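You operate a simulated robot arm through the tools that you are given. There is no shell and no other tool. Be economical: measure what you need, move in short steps, check, and stop when the job is done.

You are at the controls of a simulated robot arm. One attempt, no reset.

## Task
Prove the pull dial with both check weights, small one first.
Fine: zero the dial before and after; one weight on the check pan at a time; both go back.

The check looks at the end state, three seconds after you hand in, the way a careful person would. Anything else that was tipped, shoved, dropped, spilled or broken makes it a failure.

## Robot
A 6-joint arm with a two-finger parallel gripper, fixed in place. Base frame: the origin is at the foot of the arm, x ahead of it, y to its left, z up. Lengths are in m, angles in degrees, forces in N, time in s.
With the tool pointing down near the work surface it reaches from about 0.36 to 0.82 m from the base axis. Its first joint turns from -166.0 to 166.0 degrees. Payload 3.91 kg.
The TCP is the grasp point between the finger pads, 0.03 m short of the fingertips. In the tool frame z runs along the fingers and y along their closing line. The gripper opens to 0.11 m. The fingers are 0.02 m wide and 0.01 m thick; the gripper's body (0.048 by 0.112 m) begins 0.055 m behind the TCP.
Orientation is told as [roll, pitch, yaw] about the base's x, y, z axes, in that order, counted from this pose: with the fingers straight down and closing along the base's y, the tool's x points along the base's -x, its y along +y and its z along -z.

## Interface
- The arm moves only by the tool drive_tool. Its argument "moves" is a list of rows, each an object (a shift or turn left out is 0, a gripper value left out holds the last) with "jaw": the opening, from 0 (shut) to 1 (fully open); "dp": the shift along the tool's x, y, z in units of 250 mm (1.0 is 250 mm), a list of three; "delta_rot": the turn, a rotation vector about the tool's x, y, z in units of 45 degrees (1.0 is 45 degrees), a list of three. In form: [{"jaw": jaw, "dp": [x, y, z], "delta_rot": [ax, ay, az]}, ...]. A call has 1 to 10 rows; each row is the pose to reach, as a shift and turn from the pose commanded when the call began, along the tool's axes at that moment. A call with a number of a shift or a turn outside -1 to 1 is refused whole. A row lasts 0.2 s, in which the tool goes at most 0.05 m and 8.6 degrees; a call with a longer step from one row to the next is refused whole, and so is a gripper value outside its range. A pose out of reach is approached as far as the arm can. The call stops where the force on the tool passes 40 N (or 10 N more than at its start, if that is more) or the arm is blocked; 0.2 s more then pass. The fingers move at their own pace (about 0.045 m/s each) and stop on an object; they squeeze with about 20 N. The grip force told is the motor's: it shows also when the fingers shut on nothing. Time passes only in rows, and 0.2 s behind the last, so rows that repeat a pose let the fingers close. The reply holds the time, the measured pose of the TCP, the force on the tool along the base axes, the opening and the grip force, in the units named above and with some noise, with the torque about the TCP (base axes, N m) and any sound that the robot's microphone picked up.
- Cameras (640 x 400 px; columns grow to the right, rows downward): "scene" is fixed at [0.0494, -0.6522, 1.4889]; the picture's right is [0.78, -0.62, 0.00], its down [-0.26, -0.33, -0.91] and it looks along [0.57, 0.71, -0.42] (base axes); focal length 367 px, centre (320, 200). "wrist" rides on the gripper at [0.077, 0.007, -0.115] in the tool frame; the picture's right is [-0.09, 1.00, 0.00], its down [-0.80, -0.07, -0.59] and it looks along [-0.59, -0.05, 0.80] (tool axes); focal length 270 px, centre (320, 200). There is no depth. A picture from a camera that has moved, and an enlarged one, comes with that camera's place and axes in the base frame and with its lens.
- grab_frame(camera): a new picture of that camera. No time passes.
- lift_body(by): slides the trunk up (or, below 0, down) by that many m; the arm rides with it, the base frame stays. It gives what a move gives, with no picture.
- enlarge(camera, box): a new picture of the part [left, top, right, bottom] of that camera's present view, enlarged. No time passes.
- close_job(): hands the job in; it is judged then, once.

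Work in short steps. Places have to be worked out from the pictures, the camera data and where the tool is seen: move nearer, look again, correct. Check each grasp and each placing, and mend what went wrong. You have 120 turns and 68 pictures in all, those below and enlarged ones among them. Open the gripper and draw the arm clear of the work before you hand the job in, unless the task says otherwise; then end with one line.

The tools are called after "Request:" as a command line: name --argument value ..., lists and objects as JSON in quotes. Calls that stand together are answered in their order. drive_tool: Moves the arm, as the interface text tells. Its arguments: {"type":"object","properties":{"moves":{"type":"array","items":{"type":"object","properties":{"jaw":{"type":"number"},"dp":{"type":"array","items":{"type":"number"}},"delta_rot":{"type":"array","items":{"type":"number"}}}}}},"required":["moves"]} The other tools are called the same way: lift_body (by) slides the trunk up or down; grab_frame (camera) takes a picture; enlarge (camera, box) takes an enlarged picture of a part of a camera's view; close_job () hands the job in.

At the start:

```text
time_s: 0.0
position: [0.4043, 0.1089, 1.2345]
tcp_rot: [0.1, 0.0, 0.0]
wrist_force: [-0.7, 0.0, -0.3]
torque: [0.0, 0.02, 0.0]
width: 0.11
finger_force: 0.1
trunk travel left (down, up): [-0.55, 0.06]
```

scene: 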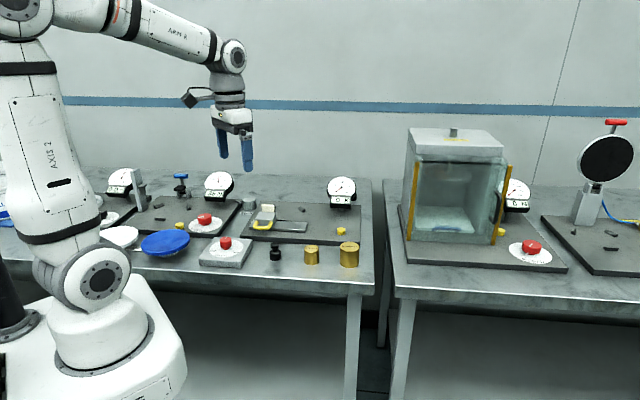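
wrist: 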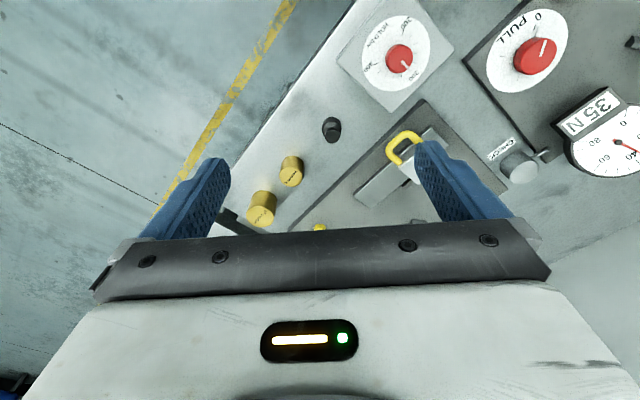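

I start by looking closely at the benches to identify the pull dial, weights, check pan and zeroing control.

Request:
enlarge --camera "scene" --box '[190, 160, 380, 280]'

Request:
enlarge --camera "scene" --box '[80, 155, 270, 275]'

Request:
enlarge --camera "scene" --box '[390, 110, 640, 280]'

Request:
enlarge --camera "wrist" --box '[240, 0, 640, 250]'

```text
3.33 times, centred on (285, 220) of scene
camera zoom: at [0.0494, -0.6522, 1.4889], right [0.78, -0.62, 0.0], down [-0.26, -0.33, -0.91], along [0.57, 0.71, -0.42], focal length 1224 px, centre (437, 133)
```

zoom: 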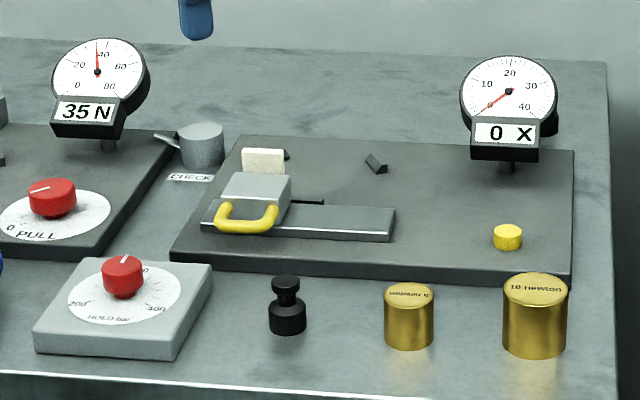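

```text
3.33 times, centred on (175, 215) of scene
camera zoom: at [0.0494, -0.6522, 1.4889], right [0.78, -0.62, 0.0], down [-0.26, -0.33, -0.91], along [0.57, 0.71, -0.42], focal length 1224 px, centre (803, 150)
```

zoom: 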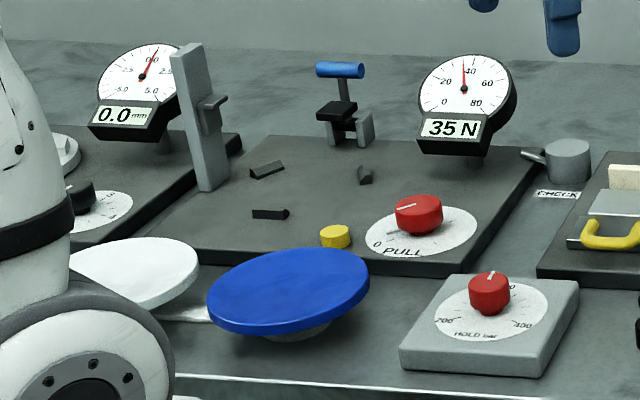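

```text
2.35 times, centred on (515, 195) of scene
camera zoom: at [0.0494, -0.6522, 1.4889], right [0.78, -0.62, 0.0], down [-0.26, -0.33, -0.91], along [0.57, 0.71, -0.42], focal length 864 px, centre (-139, 212)
```

zoom: 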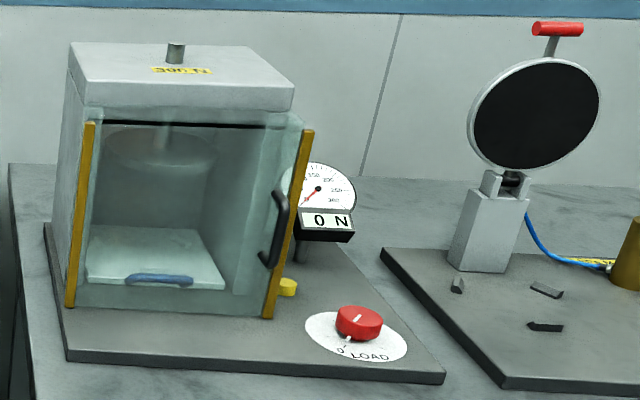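

```text
1.60 times, centred on (440, 125) of wrist
camera zoom: at [0.3272, 0.1151, 1.348], right [0.09, 1.0, 0.0], down [0.8, -0.07, 0.59], along [0.59, -0.05, -0.8], focal length 432 px, centre (128, 320)
```

zoom: 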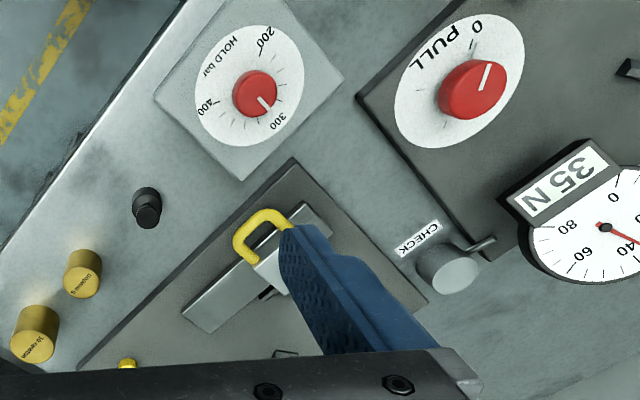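

The pull stand (PULL knob, dial at 35 N, yellow button at about (0.38, 0.54)) is on the left bench, with a "CHECK" pan beside it at about (0.62, 0.48, 0.90). The 5 N and 10 N brass weights are front right. I move above the pull stand to inspect it.

Request:
drive_tool --moves '[{"dp": [0, 0.19, 0]}, {"dp": [0, 0.38, 0]}, {"dp": [0, 0.57, 0]}, {"dp": [0.05, 0.75, 0]}, {"dp": [0.1, 0.92, 0]}, {"dp": [0.12, 1.0, 0]}]'

Request:
grab_frame --camera "wrist"

```text
time_s: 1.4
position: [0.3711, 0.3604, 1.2329]
tcp_rot: [0.0, 0.1, 0.0]
wrist_force: [0.0, -0.1, 0.0]
torque: [0.01, -0.03, -0.02]
width: 0.1098
finger_force: 0.0
trunk travel left (down, up): [-0.55, 0.06]
```

```text
61 pictures are left
camera wrist: at [0.2941, 0.3667, 1.3457], right [0.09, 1.0, 0.0], down [0.8, -0.07, 0.59], along [0.59, -0.05, -0.8], focal length 270 px, centre (320, 200)
```

wrist: 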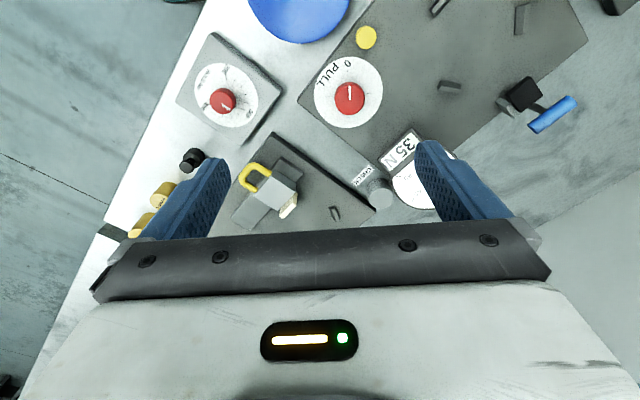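

I zoom on the pull knob, button, pan and dial.

Request:
enlarge --camera "wrist" --box '[280, 10, 480, 135]'

Request:
enlarge --camera "wrist" --box '[330, 120, 450, 230]'

Request:
enlarge --camera "scene" --box '[150, 160, 270, 240]'

```text
3.20 times, centred on (380, 72) of wrist
camera zoom: at [0.2941, 0.3667, 1.3457], right [0.09, 1.0, 0.0], down [0.8, -0.07, 0.59], along [0.59, -0.05, -0.8], focal length 865 px, centre (128, 608)
```

zoom: 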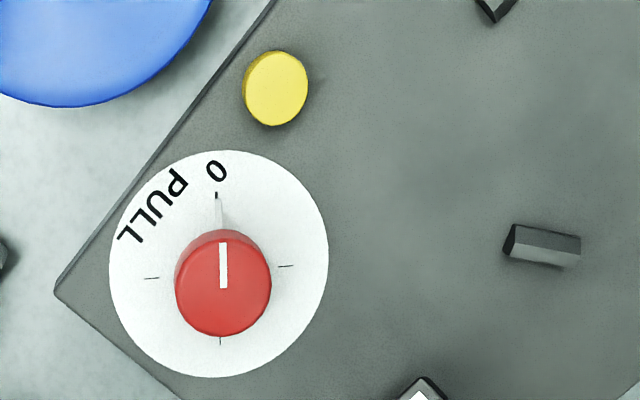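

```text
3.64 times, centred on (390, 175) of wrist
camera zoom: at [0.2941, 0.3667, 1.3457], right [0.09, 1.0, 0.0], down [0.8, -0.07, 0.59], along [0.59, -0.05, -0.8], focal length 983 px, centre (66, 291)
```

zoom: 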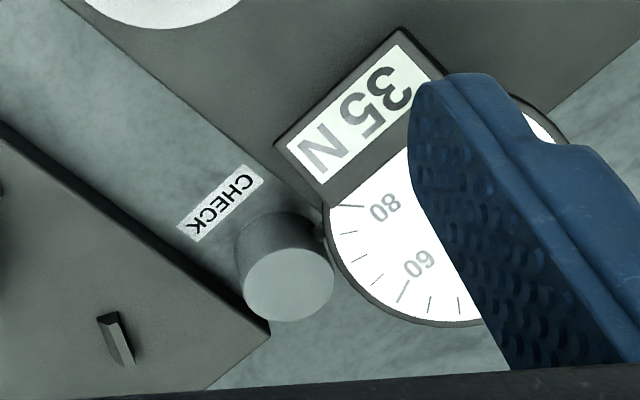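

```text
5.00 times, centred on (210, 200) of scene
camera zoom: at [0.0494, -0.6522, 1.4889], right [0.78, -0.62, 0.0], down [-0.26, -0.33, -0.91], along [0.57, 0.71, -0.42], focal length 1836 px, centre (870, 200)
```

zoom: 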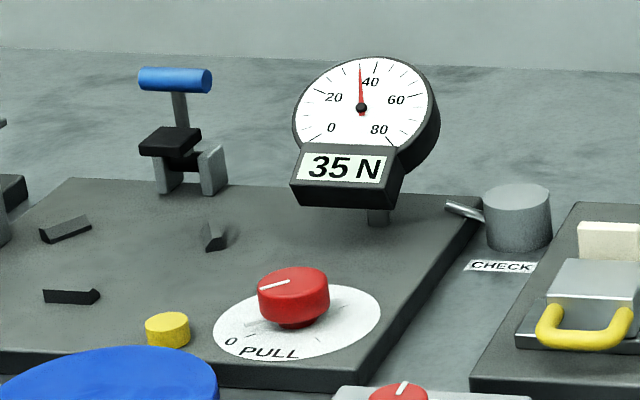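

The PULL knob stands at 0 while the dial shows 35 N, so the yellow button is what zeroes it. It triangulates to about (0.345, 0.435, 0.92). I close the fingers and descend part way above it to refine.

Request:
drive_tool --moves '[{"jaw": 0, "dp": [0.05, 0.15, 0.1]}, {"dp": [0.1, 0.298, 0.18]}, {"dp": [0.104, 0.298, 0.36]}, {"dp": [0.104, 0.298, 0.54]}, {"dp": [0.104, 0.298, 0.65]}, {"dp": [0.104, 0.298, 0.65]}, {"dp": [0.104, 0.298, 0.65]}]'

Request:
grab_frame --camera "wrist"

Request:
grab_frame --camera "scene"

```text
time_s: 3.0
position: [0.3476, 0.4325, 1.0721]
tcp_rot: [0.0, 0.0, 0.0]
wrist_force: [0.9, 0.6, 0.4]
torque: [-0.03, 0.0, -0.02]
width: 0.0001
finger_force: 20.0
trunk travel left (down, up): [-0.55, 0.06]
```

```text
57 pictures are left
camera wrist: at [0.2706, 0.4396, 1.1856], right [0.09, 1.0, 0.0], down [0.8, -0.07, 0.59], along [0.59, -0.05, -0.8], focal length 270 px, centre (320, 200)
```

wrist: 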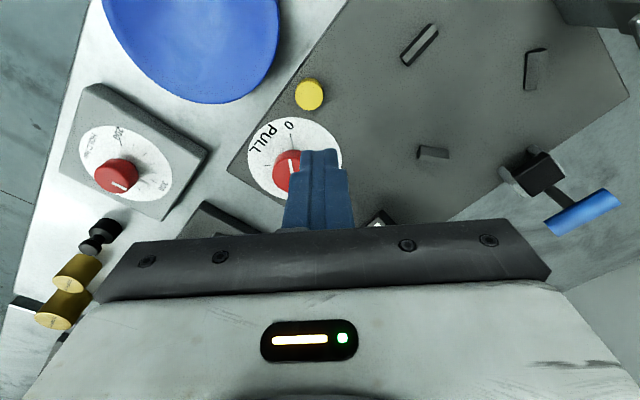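

```text
56 pictures are left
```

scene: 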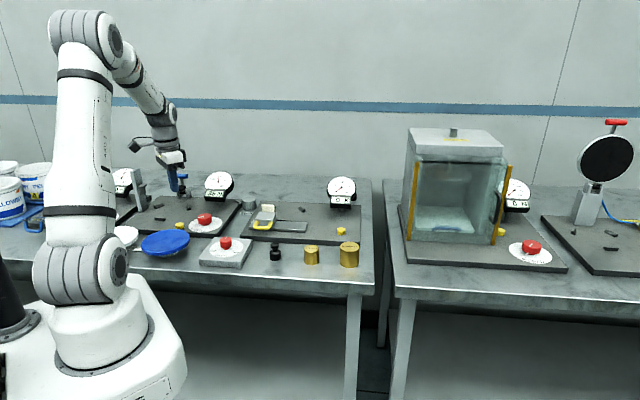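

The button refines to about (0.338, 0.423, top ≈0.93). I go over it with the tips about 2 cm above it.

Request:
drive_tool --moves '[{"dp": [0.038, -0.038, 0.1]}, {"dp": [0.038, -0.038, 0.25]}, {"dp": [0.038, -0.038, 0.36]}, {"dp": [0.038, -0.038, 0.36]}]'

Request:
grab_frame --camera "wrist"

Request:
enlarge --camera "scene" --box '[130, 150, 258, 230]'

```text
time_s: 4.0
position: [0.3394, 0.4238, 0.9807]
tcp_rot: [0.1, 0.0, 0.0]
wrist_force: [0.3, 0.0, -0.4]
torque: [-0.02, 0.04, 0.01]
width: 0.0
finger_force: 19.7
trunk travel left (down, up): [-0.55, 0.06]
```

```text
55 pictures are left
camera wrist: at [0.2618, 0.4312, 1.0942], right [0.09, 1.0, 0.0], down [0.8, -0.07, 0.59], along [0.59, -0.05, -0.8], focal length 270 px, centre (320, 200)
```

wrist: 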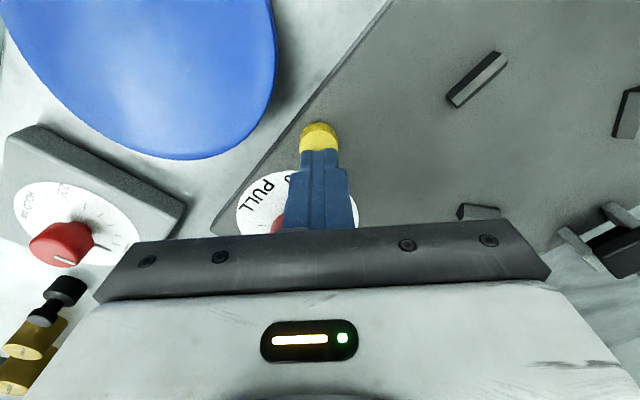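

```text
5.00 times, centred on (194, 190) of scene
camera zoom: at [0.0494, -0.6522, 1.4889], right [0.78, -0.62, 0.0], down [-0.26, -0.33, -0.91], along [0.57, 0.71, -0.42], focal length 1836 px, centre (950, 250)
```

zoom: 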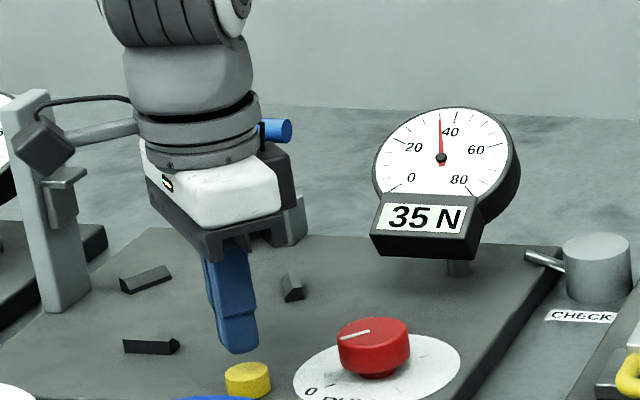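

Tips are aligned above the button within a few mm. I creep down in small rows until it presses.

Request:
drive_tool --moves '[{"dp": [0.008, 0, 0.02]}, {"dp": [0.008, 0, 0.04]}, {"dp": [0.008, 0, 0.056]}, {"dp": [0.008, 0, 0.072]}]'

Request:
enlarge --camera "scene" --box '[130, 150, 258, 230]'

```text
time_s: 5.0
position: [0.3367, 0.4243, 0.9636]
tcp_rot: [0.0, 0.1, -0.1]
wrist_force: [0.1, 0.7, 1.0]
torque: [0.02, -0.03, 0.05]
width: 0.0004
finger_force: 19.7
trunk travel left (down, up): [-0.55, 0.06]
```

```text
5.00 times, centred on (194, 190) of scene
camera zoom: at [0.0494, -0.6522, 1.4889], right [0.78, -0.62, 0.0], down [-0.26, -0.33, -0.91], along [0.57, 0.71, -0.42], focal length 1836 px, centre (950, 250)
```

zoom: 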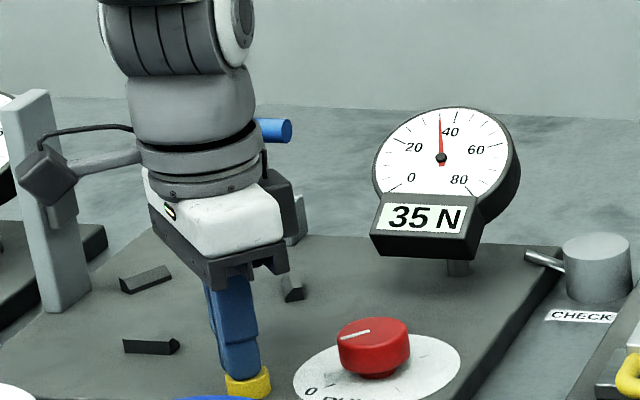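

Nearly touching and centred. I press on in 2 mm rows.

Request:
drive_tool --moves '[{"dp": [0, 0, 0.008]}, {"dp": [0, 0, 0.016]}, {"dp": [0, 0, 0.024]}, {"dp": [0, 0, 0.032]}]'

```text
time_s: 6.0
position: [0.3367, 0.4251, 0.9563]
tcp_rot: [0.2, 0.0, 0.0]
wrist_force: [-0.9, 0.6, 13.8]
torque: [-0.01, 0.04, 0.03]
width: 0.0
finger_force: 20.1
trunk travel left (down, up): [-0.55, 0.06]
heard: click
```

A click was heard with 14 N. I lift off and check the dial.

Request:
drive_tool --moves '[{"dp": [0, 0, -0.05]}, {"dp": [0, 0, -0.2]}, {"dp": [0, 0, -0.4]}, {"dp": [0, 0, -0.5]}]'

Request:
enlarge --camera "scene" --box '[150, 150, 310, 250]'

```text
time_s: 7.0
position: [0.3359, 0.4247, 1.0796]
tcp_rot: [0.0, 0.0, 0.0]
wrist_force: [-0.6, 0.1, 1.0]
torque: [-0.01, 0.04, 0.01]
width: 0.0001
finger_force: 20.0
trunk travel left (down, up): [-0.55, 0.06]
```

```text
4.00 times, centred on (230, 200) of scene
camera zoom: at [0.0494, -0.6522, 1.4889], right [0.78, -0.62, 0.0], down [-0.26, -0.33, -0.91], along [0.57, 0.71, -0.42], focal length 1469 px, centre (680, 200)
```

zoom: 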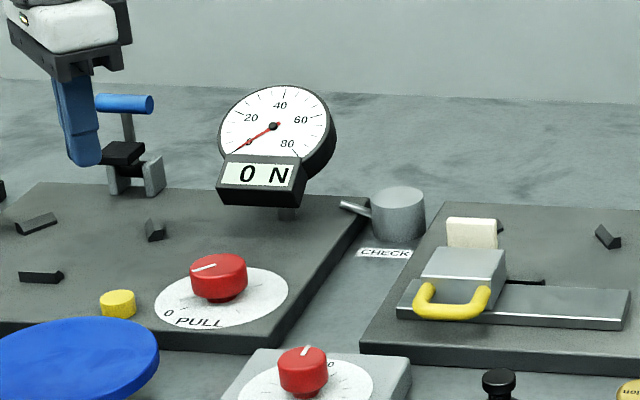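

The dial is zeroed. Now I head for the 5 N weight, estimated near (0.58, 0.04), going high.

Request:
drive_tool --moves '[{"dp": [0, 0, -0.19], "jaw": 0.65}, {"dp": [-0.05, -0.06, -0.36]}, {"dp": [-0.1, -0.24, -0.36]}, {"dp": [-0.15, -0.42, -0.36]}, {"dp": [-0.2, -0.6, -0.36]}, {"dp": [-0.25, -0.78, -0.36]}, {"dp": [-0.33, -0.95, -0.36]}]'

Request:
drive_tool --moves '[{"dp": [-0.1, -0.16, 0]}, {"dp": [-0.2, -0.32, 0]}, {"dp": [-0.3, -0.48, 0.03]}, {"dp": [-0.4, -0.55, 0.15]}, {"dp": [-0.4, -0.59, 0.3]}, {"dp": [-0.4, -0.59, 0.36]}]'

Request:
grab_frame --camera "wrist"

Request:
grab_frame --camera "scene"

```text
time_s: 8.6
position: [0.4186, 0.1793, 1.1727]
tcp_rot: [0.0, -0.1, 0.0]
wrist_force: [0.4, -0.4, -0.6]
torque: [-0.02, 0.03, -0.02]
width: 0.0714
finger_force: 0.0
trunk travel left (down, up): [-0.55, 0.06]
```

```text
time_s: 10.0
position: [0.5174, 0.038, 1.0787]
tcp_rot: [0.0, -0.1, 0.0]
wrist_force: [0.2, -0.3, -0.2]
torque: [0.02, 0.01, -0.02]
width: 0.0717
finger_force: 0.1
trunk travel left (down, up): [-0.55, 0.06]
```

```text
51 pictures are left
camera wrist: at [0.4409, 0.0447, 1.1924], right [0.09, 1.0, 0.0], down [0.8, -0.07, 0.59], along [0.59, -0.05, -0.8], focal length 270 px, centre (320, 200)
```

wrist: 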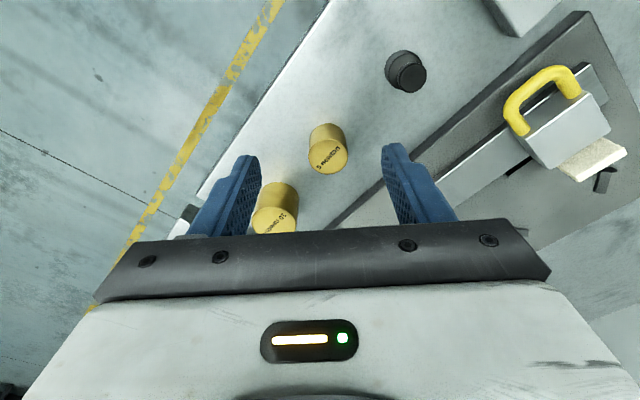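

```text
50 pictures are left
```

scene: 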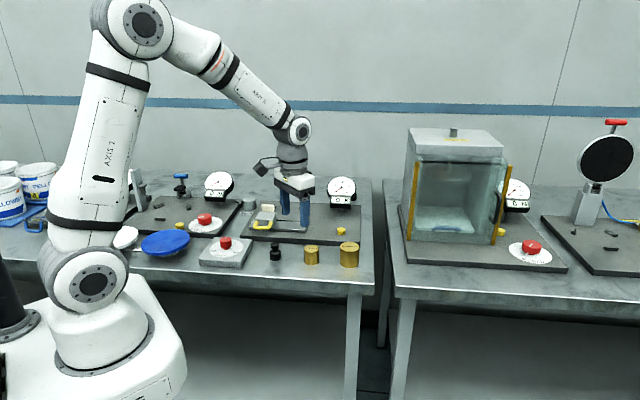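

The 5 N weight's top centre comes out at (0.577, 0.042, ≈0.935) from both cameras. I move over it with the tips just above its top and check alignment.

Request:
drive_tool --moves '[{"dp": [-0.15, 0.016, 0]}, {"dp": [-0.238, 0.016, 0.1]}, {"dp": [-0.238, 0.016, 0.25]}, {"dp": [-0.238, 0.016, 0.335]}]'

Request:
grab_frame --camera "wrist"

Request:
enlarge --camera "scene" --box '[250, 170, 378, 280]'

```text
time_s: 11.0
position: [0.5793, 0.0451, 0.9963]
tcp_rot: [0.0, 0.0, 0.1]
wrist_force: [0.2, -0.3, -0.5]
torque: [-0.01, -0.03, 0.01]
width: 0.0714
finger_force: 0.0
trunk travel left (down, up): [-0.55, 0.06]
```

```text
49 pictures are left
camera wrist: at [0.5023, 0.0509, 1.1099], right [0.09, 1.0, 0.0], down [0.8, -0.07, 0.59], along [0.59, -0.05, -0.8], focal length 270 px, centre (320, 200)
```

wrist: 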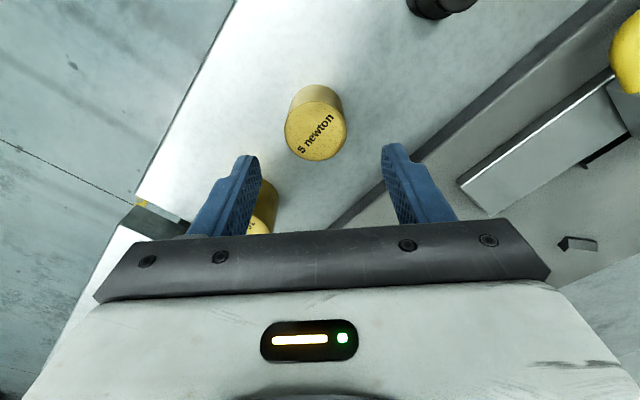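

```text
3.64 times, centred on (314, 225) of scene
camera zoom: at [0.0494, -0.6522, 1.4889], right [0.78, -0.62, 0.0], down [-0.26, -0.33, -0.91], along [0.57, 0.71, -0.42], focal length 1335 px, centre (342, 109)
```

zoom: 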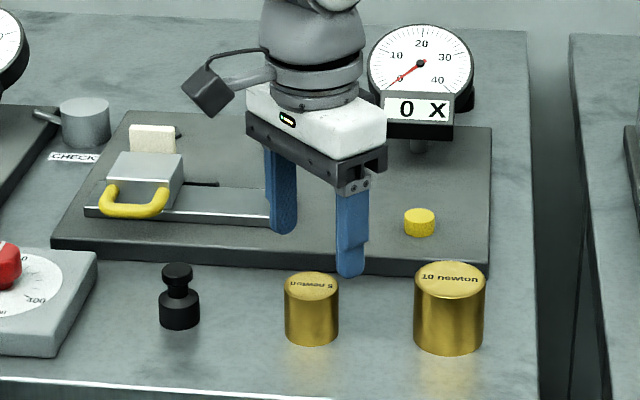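

The wrist view puts the weight at (0.570, 0.042), so I shift 9 mm back and descend around it, then close.

Request:
drive_tool --moves '[{"dp": [0.037, -0.012, 0]}, {"dp": [0.037, -0.012, 0.1]}, {"dp": [0.037, -0.012, 0.18]}, {"dp": [0.037, -0.012, 0.235]}, {"dp": [0.037, -0.012, 0.235]}]'

Request:
grab_frame --camera "wrist"

```text
time_s: 12.2
position: [0.5684, 0.0411, 0.9382]
tcp_rot: [-0.1, 0.0, -0.1]
wrist_force: [0.6, -0.2, 0.1]
torque: [0.01, 0.0, -0.02]
width: 0.0718
finger_force: 0.1
trunk travel left (down, up): [-0.55, 0.06]
```

```text
47 pictures are left
camera wrist: at [0.4923, 0.047, 1.0513], right [0.09, 1.0, 0.0], down [0.8, -0.07, 0.59], along [0.59, -0.05, -0.8], focal length 270 px, centre (320, 200)
```

wrist: 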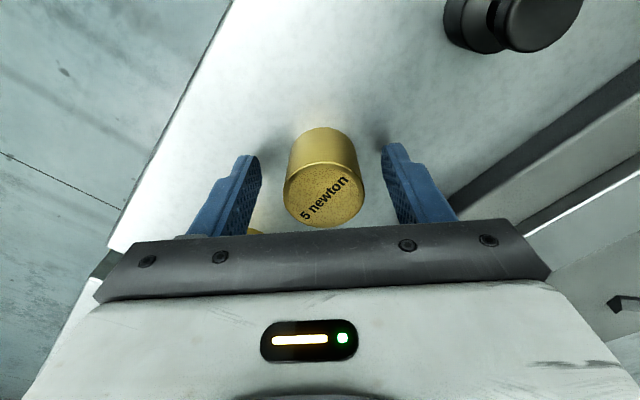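

Centred between the fingers. I close on it.

Request:
drive_tool --moves '[{"jaw": 0}, {"jaw": 0}, {"jaw": 0}, {"jaw": 0}, {"jaw": 0}]'

Request:
drive_tool --moves '[{"dp": [0, 0, -0.02]}, {"dp": [0, 0, -0.06]}, {"dp": [0, 0, -0.12]}, {"dp": [0, 0, -0.12]}]'

Request:
grab_frame --camera "wrist"

```text
time_s: 13.4
position: [0.5692, 0.0416, 0.9383]
tcp_rot: [0.0, 0.0, -0.1]
wrist_force: [-0.4, 0.4, 0.8]
torque: [0.08, -0.01, -0.02]
width: 0.0418
finger_force: 19.9
trunk travel left (down, up): [-0.55, 0.06]
```

```text
time_s: 14.4
position: [0.5683, 0.0394, 0.9678]
tcp_rot: [0.0, -0.1, -0.1]
wrist_force: [1.2, 0.7, -5.4]
torque: [-0.02, 0.02, 0.02]
width: 0.0418
finger_force: 19.7
trunk travel left (down, up): [-0.55, 0.06]
```

```text
46 pictures are left
camera wrist: at [0.4923, 0.0454, 1.0819], right [0.09, 1.0, 0.0], down [0.8, -0.07, 0.59], along [0.59, -0.05, -0.8], focal length 270 px, centre (320, 200)
```

wrist: 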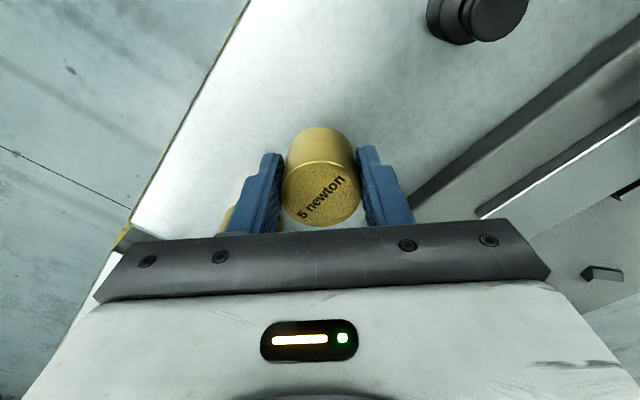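

The weight is held (5.4 N on the wrist). I lift it high and carry it toward the check pan, stopping short to look.

Request:
drive_tool --moves '[{"dp": [0, 0, -0.15]}, {"dp": [0, 0, -0.33]}, {"dp": [0, 0, -0.51]}, {"dp": [0.05, 0, -0.69]}, {"dp": [0.1, 0.1, -0.8]}, {"dp": [0.15, 0.28, -0.8]}, {"dp": [0.2, 0.46, -0.8]}, {"dp": [0.25, 0.64, -0.8]}, {"dp": [0.25, 0.82, -0.8]}, {"dp": [0.25, 0.98, -0.8]}]'

Request:
drive_tool --moves '[{"dp": [0, 0.16, 0]}, {"dp": [0, 0.32, 0]}, {"dp": [0, 0.48, 0]}, {"dp": [0, 0.52, 0]}]'

Request:
grab_frame --camera "wrist"

```text
time_s: 16.6
position: [0.5084, 0.2884, 1.1634]
tcp_rot: [-0.1, 0.0, 0.0]
wrist_force: [-0.1, -0.2, -4.8]
torque: [-0.02, 0.01, 0.02]
width: 0.0418
finger_force: 19.9
trunk travel left (down, up): [-0.55, 0.06]
```

```text
time_s: 17.6
position: [0.5092, 0.4158, 1.1669]
tcp_rot: [0.1, 0.0, 0.0]
wrist_force: [-1.0, -0.4, -4.9]
torque: [-0.02, 0.01, -0.02]
width: 0.0418
finger_force: 20.0
trunk travel left (down, up): [-0.55, 0.06]
```

```text
45 pictures are left
camera wrist: at [0.4322, 0.4214, 1.28], right [0.09, 1.0, 0.0], down [0.8, -0.07, 0.59], along [0.59, -0.05, -0.8], focal length 270 px, centre (320, 200)
```

wrist: 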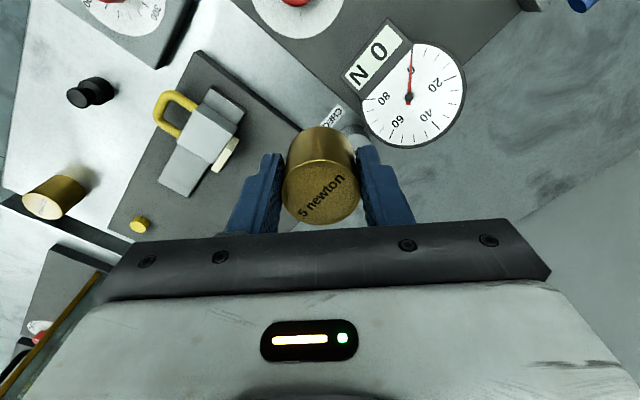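

The dial sits on the -x/+y side of the pan, and its near edge is about 5 cm from the pan centre. The current yaw keeps everything clear. I shift to the right of the pan to see it unobstructed.

Request:
drive_tool --moves '[{"dp": [-0.15, -0.08, 0]}, {"dp": [-0.3, -0.16, 0]}, {"dp": [-0.36, -0.24, 0.1]}, {"dp": [-0.36, -0.26, 0.2]}, {"dp": [-0.36, -0.26, 0.2]}]'

Request:
grab_frame --camera "wrist"

Request:
enlarge --camera "scene" --box '[180, 140, 308, 220]'

```text
time_s: 18.8
position: [0.6018, 0.3507, 1.1164]
tcp_rot: [0.1, 0.1, 0.0]
wrist_force: [0.8, 0.1, -4.9]
torque: [0.0, 0.05, 0.01]
width: 0.0417
finger_force: 20.3
trunk travel left (down, up): [-0.55, 0.06]
```

```text
44 pictures are left
camera wrist: at [0.5253, 0.3572, 1.23], right [0.09, 1.0, 0.0], down [0.8, -0.07, 0.59], along [0.59, -0.05, -0.8], focal length 270 px, centre (320, 200)
```

wrist: 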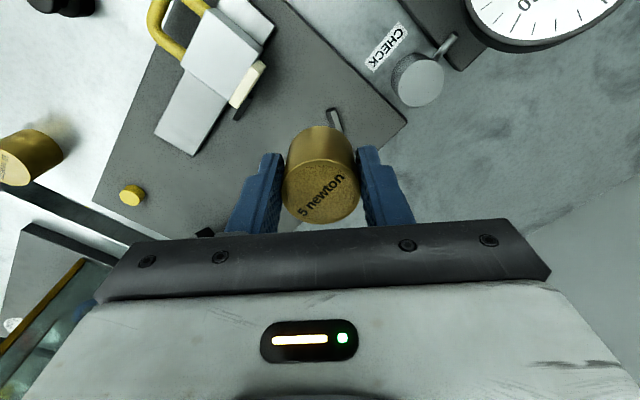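

```text
5.00 times, centred on (244, 180) of scene
camera zoom: at [0.0494, -0.6522, 1.4889], right [0.78, -0.62, 0.0], down [-0.26, -0.33, -0.91], along [0.57, 0.71, -0.42], focal length 1836 px, centre (700, 300)
```

zoom: 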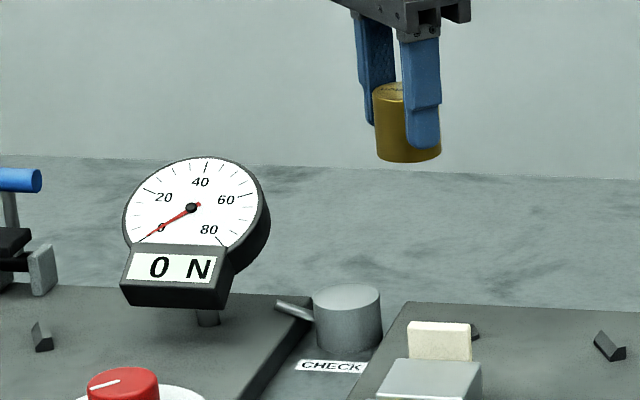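

The pan's top centre is at (0.604, 0.458, ≈0.93). I move over it and descend to about 2–3 cm above.

Request:
drive_tool --moves '[{"dp": [-0.009, 0.18, 0]}, {"dp": [-0.009, 0.36, 0]}, {"dp": [-0.009, 0.427, 0]}, {"dp": [-0.009, 0.427, 0.15]}, {"dp": [-0.009, 0.427, 0.3]}, {"dp": [-0.009, 0.427, 0.43]}, {"dp": [-0.009, 0.427, 0.43]}]'

Request:
grab_frame --camera "wrist"

Request:
enlarge --camera "scene" --box '[180, 140, 308, 220]'

```text
time_s: 20.4
position: [0.599, 0.456, 1.0113]
tcp_rot: [0.0, 0.0, 0.1]
wrist_force: [0.5, 1.2, -4.9]
torque: [0.0, 0.02, 0.0]
width: 0.0417
finger_force: 20.2
trunk travel left (down, up): [-0.55, 0.06]
```

```text
42 pictures are left
camera wrist: at [0.5222, 0.4623, 1.1239], right [0.09, 1.0, 0.0], down [0.8, -0.07, 0.59], along [0.59, -0.05, -0.8], focal length 270 px, centre (320, 200)
```

wrist: 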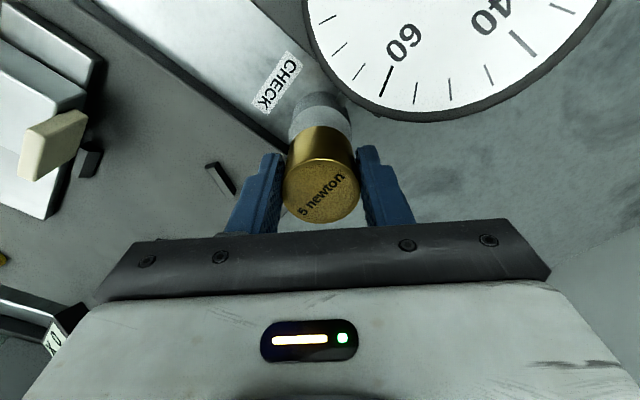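

```text
5.00 times, centred on (244, 180) of scene
camera zoom: at [0.0494, -0.6522, 1.4889], right [0.78, -0.62, 0.0], down [-0.26, -0.33, -0.91], along [0.57, 0.71, -0.42], focal length 1836 px, centre (700, 300)
```

zoom: 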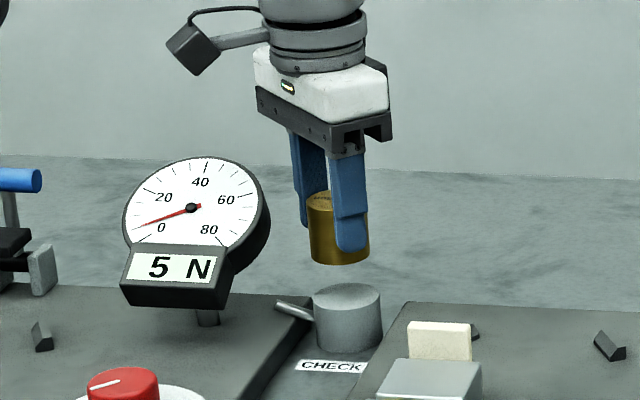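

Weight and pan line up in both views (the dial already reads 5 N). I lower it slowly until the pan carries it.

Request:
drive_tool --moves '[{"dp": [-0.01, 0, 0.03]}, {"dp": [-0.01, 0, 0.06]}, {"dp": [-0.01, 0, 0.08]}, {"dp": [-0.01, 0, 0.096]}, {"dp": [-0.01, 0, 0.104]}]'

Request:
enlarge --camera "scene" --box '[180, 140, 308, 220]'

```text
time_s: 21.6
position: [0.6017, 0.4564, 0.9844]
tcp_rot: [0.0, -0.1, 0.0]
wrist_force: [-0.1, 0.3, -5.7]
torque: [0.01, 0.0, 0.0]
width: 0.0417
finger_force: 19.8
trunk travel left (down, up): [-0.55, 0.06]
```

```text
5.00 times, centred on (244, 180) of scene
camera zoom: at [0.0494, -0.6522, 1.4889], right [0.78, -0.62, 0.0], down [-0.26, -0.33, -0.91], along [0.57, 0.71, -0.42], focal length 1836 px, centre (700, 300)
```

zoom: 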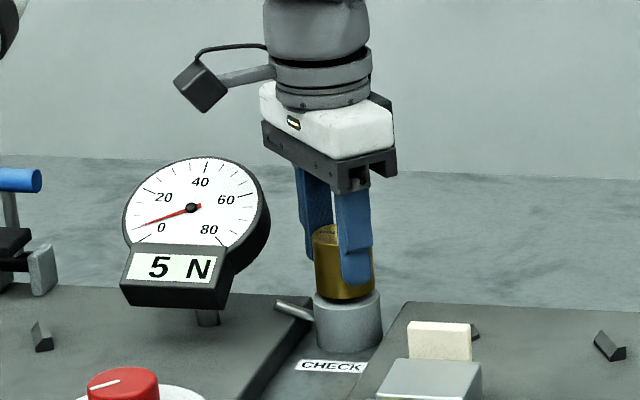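

Aligned, a few mm still to go. I creep in 1.5–2 mm rows.

Request:
drive_tool --moves '[{"dp": [0, 0, 0.006]}, {"dp": [0, 0, 0.012]}, {"dp": [0, 0, 0.018]}, {"dp": [0, 0, 0.024]}]'

```text
time_s: 22.6
position: [0.6017, 0.4575, 0.9801]
tcp_rot: [0.1, 0.0, 0.0]
wrist_force: [2.9, 2.6, 4.2]
torque: [0.22, 0.41, -0.21]
width: 0.0415
finger_force: 20.0
trunk travel left (down, up): [-0.55, 0.06]
```

Contact: the wrist force went from −5 to +4 N, so the weight is sitting on the pan. I open modestly and check before lifting.

Request:
drive_tool --moves '[{"dp": [0, 0, -0.004], "jaw": 0.45}, {"dp": [0, 0, -0.004], "jaw": 0.55}, {"dp": [0, 0, -0.004], "jaw": 0.6}, {"dp": [0, 0, -0.004], "jaw": 0.6}]'

Request:
enlarge --camera "scene" --box '[180, 140, 308, 220]'

```text
time_s: 23.6
position: [0.6011, 0.4568, 0.9812]
tcp_rot: [0.0, 0.1, 0.0]
wrist_force: [0.6, 0.4, 1.2]
torque: [0.16, 0.1, 0.0]
width: 0.0661
finger_force: 0.0
trunk travel left (down, up): [-0.55, 0.06]
```

```text
5.00 times, centred on (244, 180) of scene
camera zoom: at [0.0494, -0.6522, 1.4889], right [0.78, -0.62, 0.0], down [-0.26, -0.33, -0.91], along [0.57, 0.71, -0.42], focal length 1836 px, centre (700, 300)
```

zoom: 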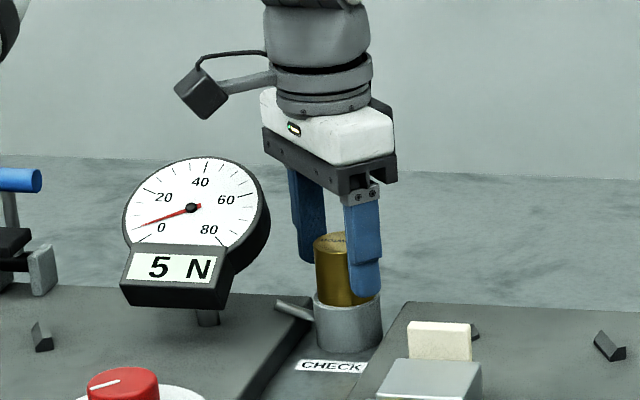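

The weight rests freely on the pan and the dial reads 5 N. I let it settle a second, then regrip and lift it off.

Request:
drive_tool --moves '[{"jaw": 0.6}, {"jaw": 0.6}, {"jaw": 0.6}, {"jaw": 0.6}, {"jaw": 0.6}, {"jaw": 0.6}]'

Request:
drive_tool --moves '[{"jaw": 0}, {"jaw": 0}, {"jaw": 0}, {"jaw": 0}, {"jaw": 0}]'

Request:
drive_tool --moves '[{"dp": [0, 0, -0.02]}, {"dp": [0, 0, -0.06]}, {"dp": [0, 0, -0.12]}, {"dp": [0, 0, -0.25]}, {"dp": [0, 0, -0.4]}, {"dp": [0, 0, -0.55]}, {"dp": [0, 0, -0.7]}, {"dp": [0, 0, -0.7]}]'

Request:
grab_frame --camera "wrist"

Request:
enlarge --camera "scene" --box '[180, 120, 340, 220]'

```text
time_s: 25.0
position: [0.6008, 0.4566, 0.9799]
tcp_rot: [0.0, 0.0, 0.0]
wrist_force: [-0.1, -0.4, 1.1]
torque: [0.12, 0.02, 0.04]
width: 0.0661
finger_force: 0.1
trunk travel left (down, up): [-0.55, 0.06]
```

```text
time_s: 26.2
position: [0.6004, 0.4564, 0.9801]
tcp_rot: [0.0, 0.1, -0.1]
wrist_force: [0.4, 0.5, 2.5]
torque: [-0.02, 0.03, -0.04]
width: 0.042
finger_force: 19.7
trunk travel left (down, up): [-0.55, 0.06]
```

```text
time_s: 28.0
position: [0.6011, 0.4563, 1.1558]
tcp_rot: [0.0, 0.1, 0.0]
wrist_force: [0.1, 0.3, -5.9]
torque: [0.0, 0.05, 0.06]
width: 0.0416
finger_force: 20.3
trunk travel left (down, up): [-0.55, 0.06]
```

```text
38 pictures are left
camera wrist: at [0.525, 0.4624, 1.2693], right [0.09, 1.0, 0.0], down [0.8, -0.07, 0.59], along [0.59, -0.05, -0.8], focal length 270 px, centre (320, 200)
```

wrist: 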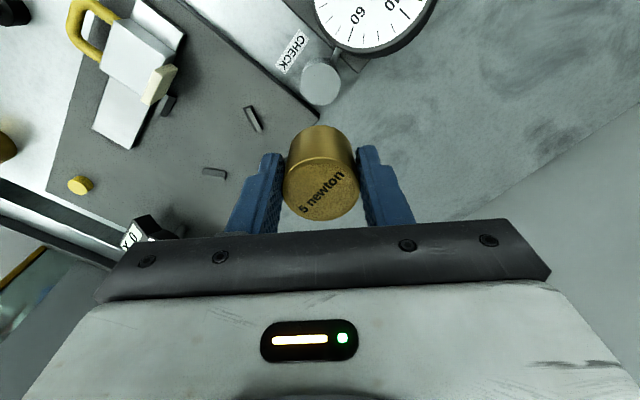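

```text
4.00 times, centred on (260, 170) of scene
camera zoom: at [0.0494, -0.6522, 1.4889], right [0.78, -0.62, 0.0], down [-0.26, -0.33, -0.91], along [0.57, 0.71, -0.42], focal length 1469 px, centre (560, 320)
```

zoom: 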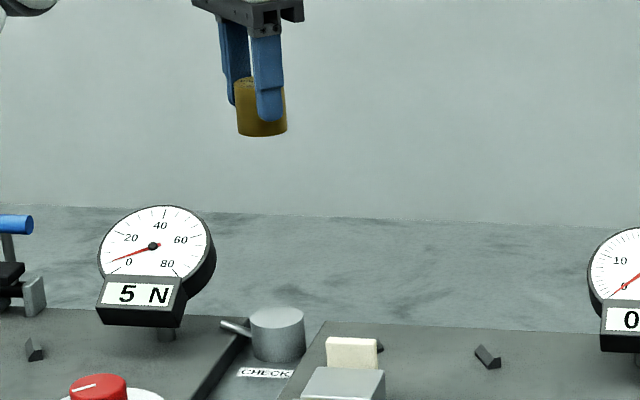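

The dial holds the peak of 5 N, and the pan is empty with the weight in grip. I carry it back to its home at (0.569, 0.042).

Request:
drive_tool --moves '[{"dp": [0.02, -0.15, 0]}, {"dp": [0.04, -0.33, 0]}, {"dp": [0.06, -0.51, 0]}, {"dp": [0.08, -0.69, 0]}, {"dp": [0.1, -0.87, 0]}, {"dp": [0.128, -1.0, 0]}]'

Request:
drive_tool --moves '[{"dp": [0, -0.18, 0]}, {"dp": [0, -0.36, 0]}, {"dp": [0, -0.54, 0]}, {"dp": [0, -0.658, 0.1]}, {"dp": [0, -0.658, 0.28]}, {"dp": [0, -0.658, 0.46]}, {"dp": [0, -0.658, 0.64]}, {"dp": [0, -0.658, 0.74]}, {"dp": [0, -0.658, 0.74]}]'

Request:
grab_frame --camera "wrist"

```text
time_s: 29.4
position: [0.5745, 0.2077, 1.1531]
tcp_rot: [0.0, 0.1, -0.1]
wrist_force: [-0.6, 0.2, -4.5]
torque: [0.03, 0.01, 0.01]
width: 0.0417
finger_force: 20.1
trunk travel left (down, up): [-0.55, 0.06]
```

```text
time_s: 31.4
position: [0.5667, 0.0392, 0.9694]
tcp_rot: [0.0, -0.1, 0.0]
wrist_force: [-0.7, -0.4, -4.7]
torque: [-0.03, 0.04, 0.02]
width: 0.0418
finger_force: 20.5
trunk travel left (down, up): [-0.55, 0.06]
```

```text
36 pictures are left
camera wrist: at [0.4903, 0.0463, 1.0827], right [0.09, 1.0, 0.0], down [0.8, -0.07, 0.59], along [0.59, -0.05, -0.8], focal length 270 px, centre (320, 200)
```

wrist: 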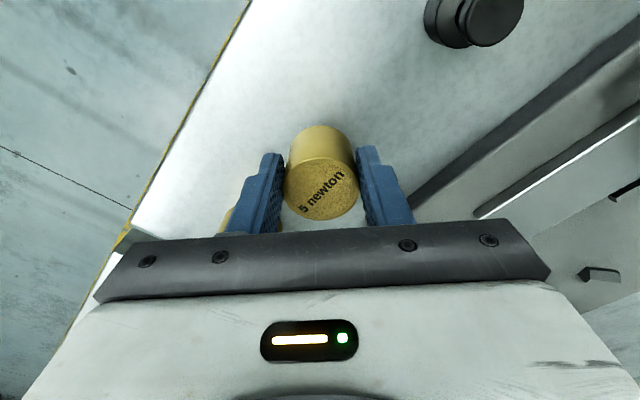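

Right above home. I lower, creeping the last few mm.

Request:
drive_tool --moves '[{"dp": [-0.006, 0.006, 0.04]}, {"dp": [-0.006, 0.006, 0.08]}, {"dp": [-0.006, 0.006, 0.1]}, {"dp": [-0.006, 0.006, 0.108]}, {"dp": [-0.006, 0.006, 0.116]}]'

```text
time_s: 32.5
position: [0.5719, 0.0424, 0.9484]
tcp_rot: [0.1, -0.6, 0.0]
wrist_force: [-6.1, -0.2, 21.2]
torque: [-0.26, 0.12, -0.01]
width: 0.0413
finger_force: 19.4
trunk travel left (down, up): [-0.55, 0.06]
stopped in row 5: the force on the tool passed its limit at 44 N (the readings are from after the stop); the commanded pose is now the measured one
```

Contact came a bit early, at z≈0.948. I back off slightly and look before releasing.

Request:
drive_tool --moves '[{"dp": [0, 0, -0.006]}, {"dp": [0, 0, -0.006]}]'

Request:
grab_frame --camera "wrist"

Request:
enlarge --camera "scene" --box '[260, 190, 388, 270]'

```text
time_s: 33.1
position: [0.5725, 0.0428, 0.9483]
tcp_rot: [0.0, -0.7, 0.0]
wrist_force: [-3.5, -3.3, 24.9]
torque: [-0.48, 0.09, 0.0]
width: 0.0418
finger_force: 19.8
trunk travel left (down, up): [-0.55, 0.06]
```

```text
35 pictures are left
camera wrist: at [0.4941, 0.0492, 1.0593], right [0.09, 1.0, 0.0], down [0.79, -0.07, 0.6], along [0.6, -0.05, -0.8], focal length 270 px, centre (320, 200)
```

wrist: 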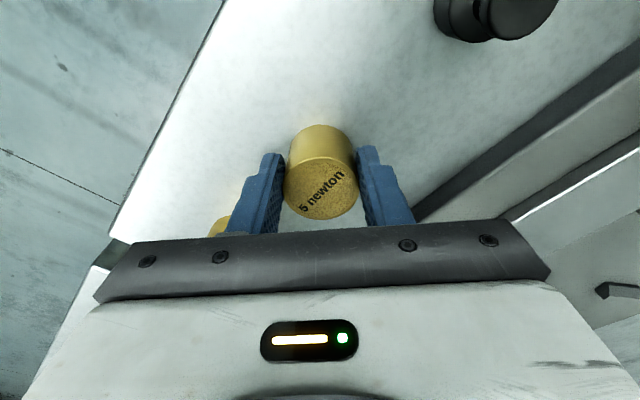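

```text
5.00 times, centred on (324, 230) of scene
camera zoom: at [0.0494, -0.6522, 1.4889], right [0.78, -0.62, 0.0], down [-0.26, -0.33, -0.91], along [0.57, 0.71, -0.42], focal length 1836 px, centre (300, 50)
```

zoom: 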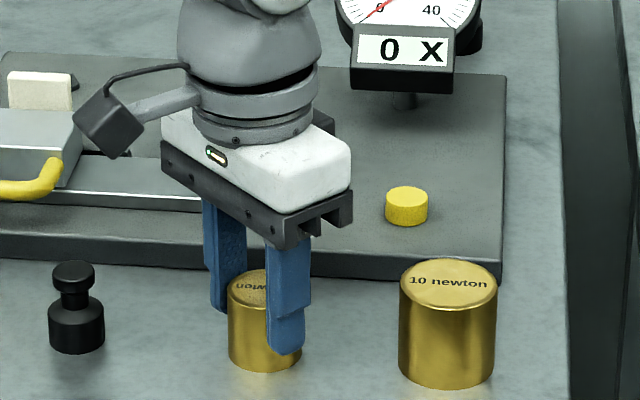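

The weight is on the bench at home and the tool is still pressing with 25 N. I ease up 2 mm and level the 0.7° tilt, then release.

Request:
drive_tool --moves '[{"dp": [0, 0, -0.006], "delta_rot": [0, 0.008, 0]}, {"dp": [0, 0, -0.01], "delta_rot": [0, 0.0156, 0]}, {"dp": [0, 0, -0.01], "delta_rot": [0, 0.0156, 0]}]'

```text
time_s: 33.9
position: [0.5737, 0.0436, 0.9481]
tcp_rot: [0.0, 0.3, 0.0]
wrist_force: [1.0, 2.5, 1.6]
torque: [0.11, -0.13, 0.06]
width: 0.0419
finger_force: 20.2
trunk travel left (down, up): [-0.55, 0.06]
```

Force near zero, so the weight is supported. I release and rise.

Request:
drive_tool --moves '[{"jaw": 0.5}, {"jaw": 0.6}, {"jaw": 0.65}, {"jaw": 0.65}, {"dp": [0, 0, -0.05]}, {"dp": [0, 0, -0.15]}, {"dp": [0, 0, -0.3]}, {"dp": [0, 0, -0.42]}]'

Request:
grab_frame --camera "wrist"

Request:
enlarge --camera "scene" --box '[260, 190, 388, 270]'

```text
time_s: 35.7
position: [0.5716, 0.0447, 1.0542]
tcp_rot: [0.0, 0.3, 0.0]
wrist_force: [0.6, 0.0, 0.3]
torque: [-0.01, -0.02, 0.01]
width: 0.0711
finger_force: 0.0
trunk travel left (down, up): [-0.55, 0.06]
```

```text
33 pictures are left
camera wrist: at [0.4952, 0.0506, 1.1679], right [0.09, 1.0, 0.0], down [0.8, -0.07, 0.59], along [0.59, -0.05, -0.81], focal length 270 px, centre (320, 200)
```

wrist: 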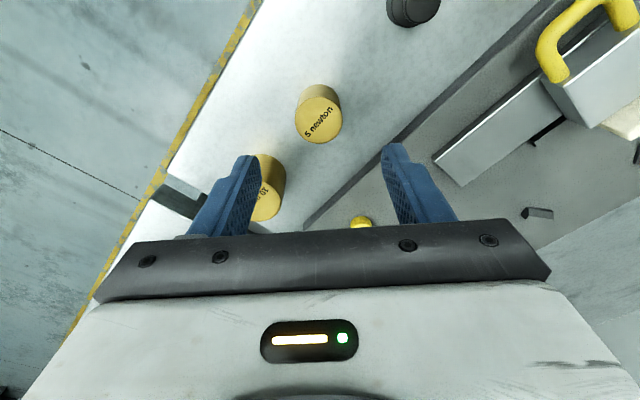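

```text
5.00 times, centred on (324, 230) of scene
camera zoom: at [0.0494, -0.6522, 1.4889], right [0.78, -0.62, 0.0], down [-0.26, -0.33, -0.91], along [0.57, 0.71, -0.42], focal length 1836 px, centre (300, 50)
```

zoom: 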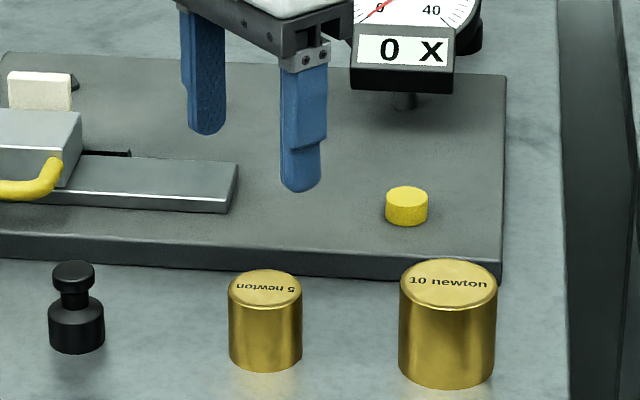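

The 5 N weight is back upright within ~4 mm of its original spot. Next is the 10 N weight, estimated at (0.648, −0.025, top ≈0.95); I move above it and look.

Request:
drive_tool --moves '[{"jaw": 0.8, "dp": [-0.12, -0.12, 0], "delta_rot": [0, -0.0067, 0]}, {"dp": [-0.25, -0.22, 0], "delta_rot": [0, -0.0067, 0]}, {"dp": [-0.3, -0.279, 0.1], "delta_rot": [0, -0.0067, 0]}, {"dp": [-0.3, -0.279, 0.16], "delta_rot": [0, -0.0067, 0]}, {"dp": [-0.3, -0.279, 0.16], "delta_rot": [0, -0.0067, 0]}]'

Request:
grab_frame --camera "wrist"

```text
time_s: 36.9
position: [0.6504, -0.0279, 1.0142]
tcp_rot: [0.0, -0.2, 0.0]
wrist_force: [0.4, 0.6, 0.4]
torque: [-0.01, 0.02, 0.01]
width: 0.0878
finger_force: 0.1
trunk travel left (down, up): [-0.55, 0.06]
```

```text
31 pictures are left
camera wrist: at [0.5728, -0.0213, 1.1272], right [0.09, 1.0, 0.0], down [0.8, -0.07, 0.6], along [0.59, -0.05, -0.8], focal length 270 px, centre (320, 200)
```

wrist: 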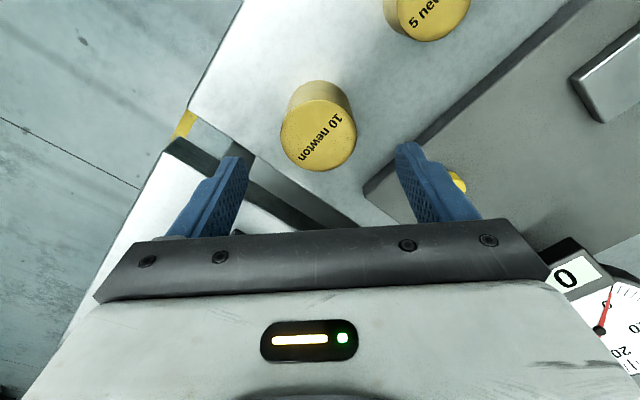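

The 10 N weight is at (0.646, −0.029). The 5 N weight dropped a few mm on the pan at release, with an off-centre torque, so something on the gripper probably brushed the dial at TCP z≈0.98. This time I grip higher (TCP 0.957) so the tool stays above that.

Request:
drive_tool --moves '[{"dp": [0.016, -0.004, 0.02], "delta_rot": [0, 0.0044, 0]}, {"dp": [0.016, -0.004, 0.12], "delta_rot": [0, 0.0044, 0]}, {"dp": [0.016, -0.004, 0.2], "delta_rot": [0, 0.0044, 0]}, {"dp": [0.016, -0.004, 0.229], "delta_rot": [0, 0.0044, 0]}, {"dp": [0.016, -0.004, 0.229], "delta_rot": [0, 0.0044, 0]}]'

Request:
grab_frame --camera "wrist"

Request:
enlarge --camera "scene" --box '[280, 190, 408, 270]'

```text
time_s: 38.1
position: [0.6446, -0.0269, 0.9552]
tcp_rot: [0.0, 0.0, 0.0]
wrist_force: [-0.1, -0.3, -0.5]
torque: [0.02, 0.0, 0.03]
width: 0.0879
finger_force: 0.2
trunk travel left (down, up): [-0.55, 0.06]
```

```text
30 pictures are left
camera wrist: at [0.5688, -0.0212, 1.07], right [0.09, 1.0, 0.0], down [0.8, -0.07, 0.59], along [0.59, -0.05, -0.81], focal length 270 px, centre (320, 200)
```

wrist: 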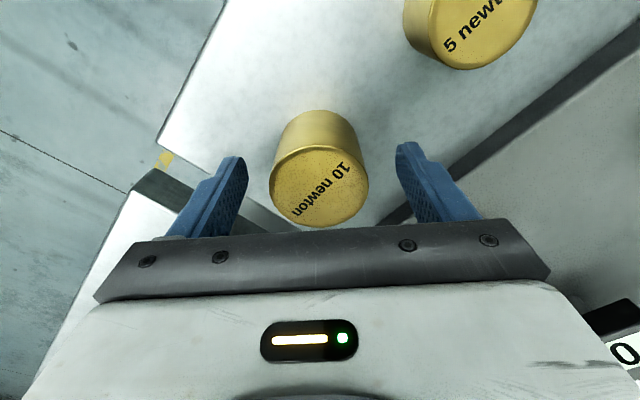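

```text
5.00 times, centred on (344, 230) of scene
camera zoom: at [0.0494, -0.6522, 1.4889], right [0.78, -0.62, 0.0], down [-0.26, -0.33, -0.91], along [0.57, 0.71, -0.42], focal length 1836 px, centre (200, 50)
```

zoom: 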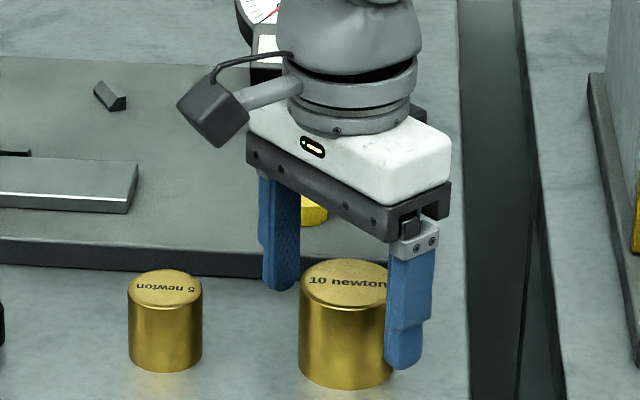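

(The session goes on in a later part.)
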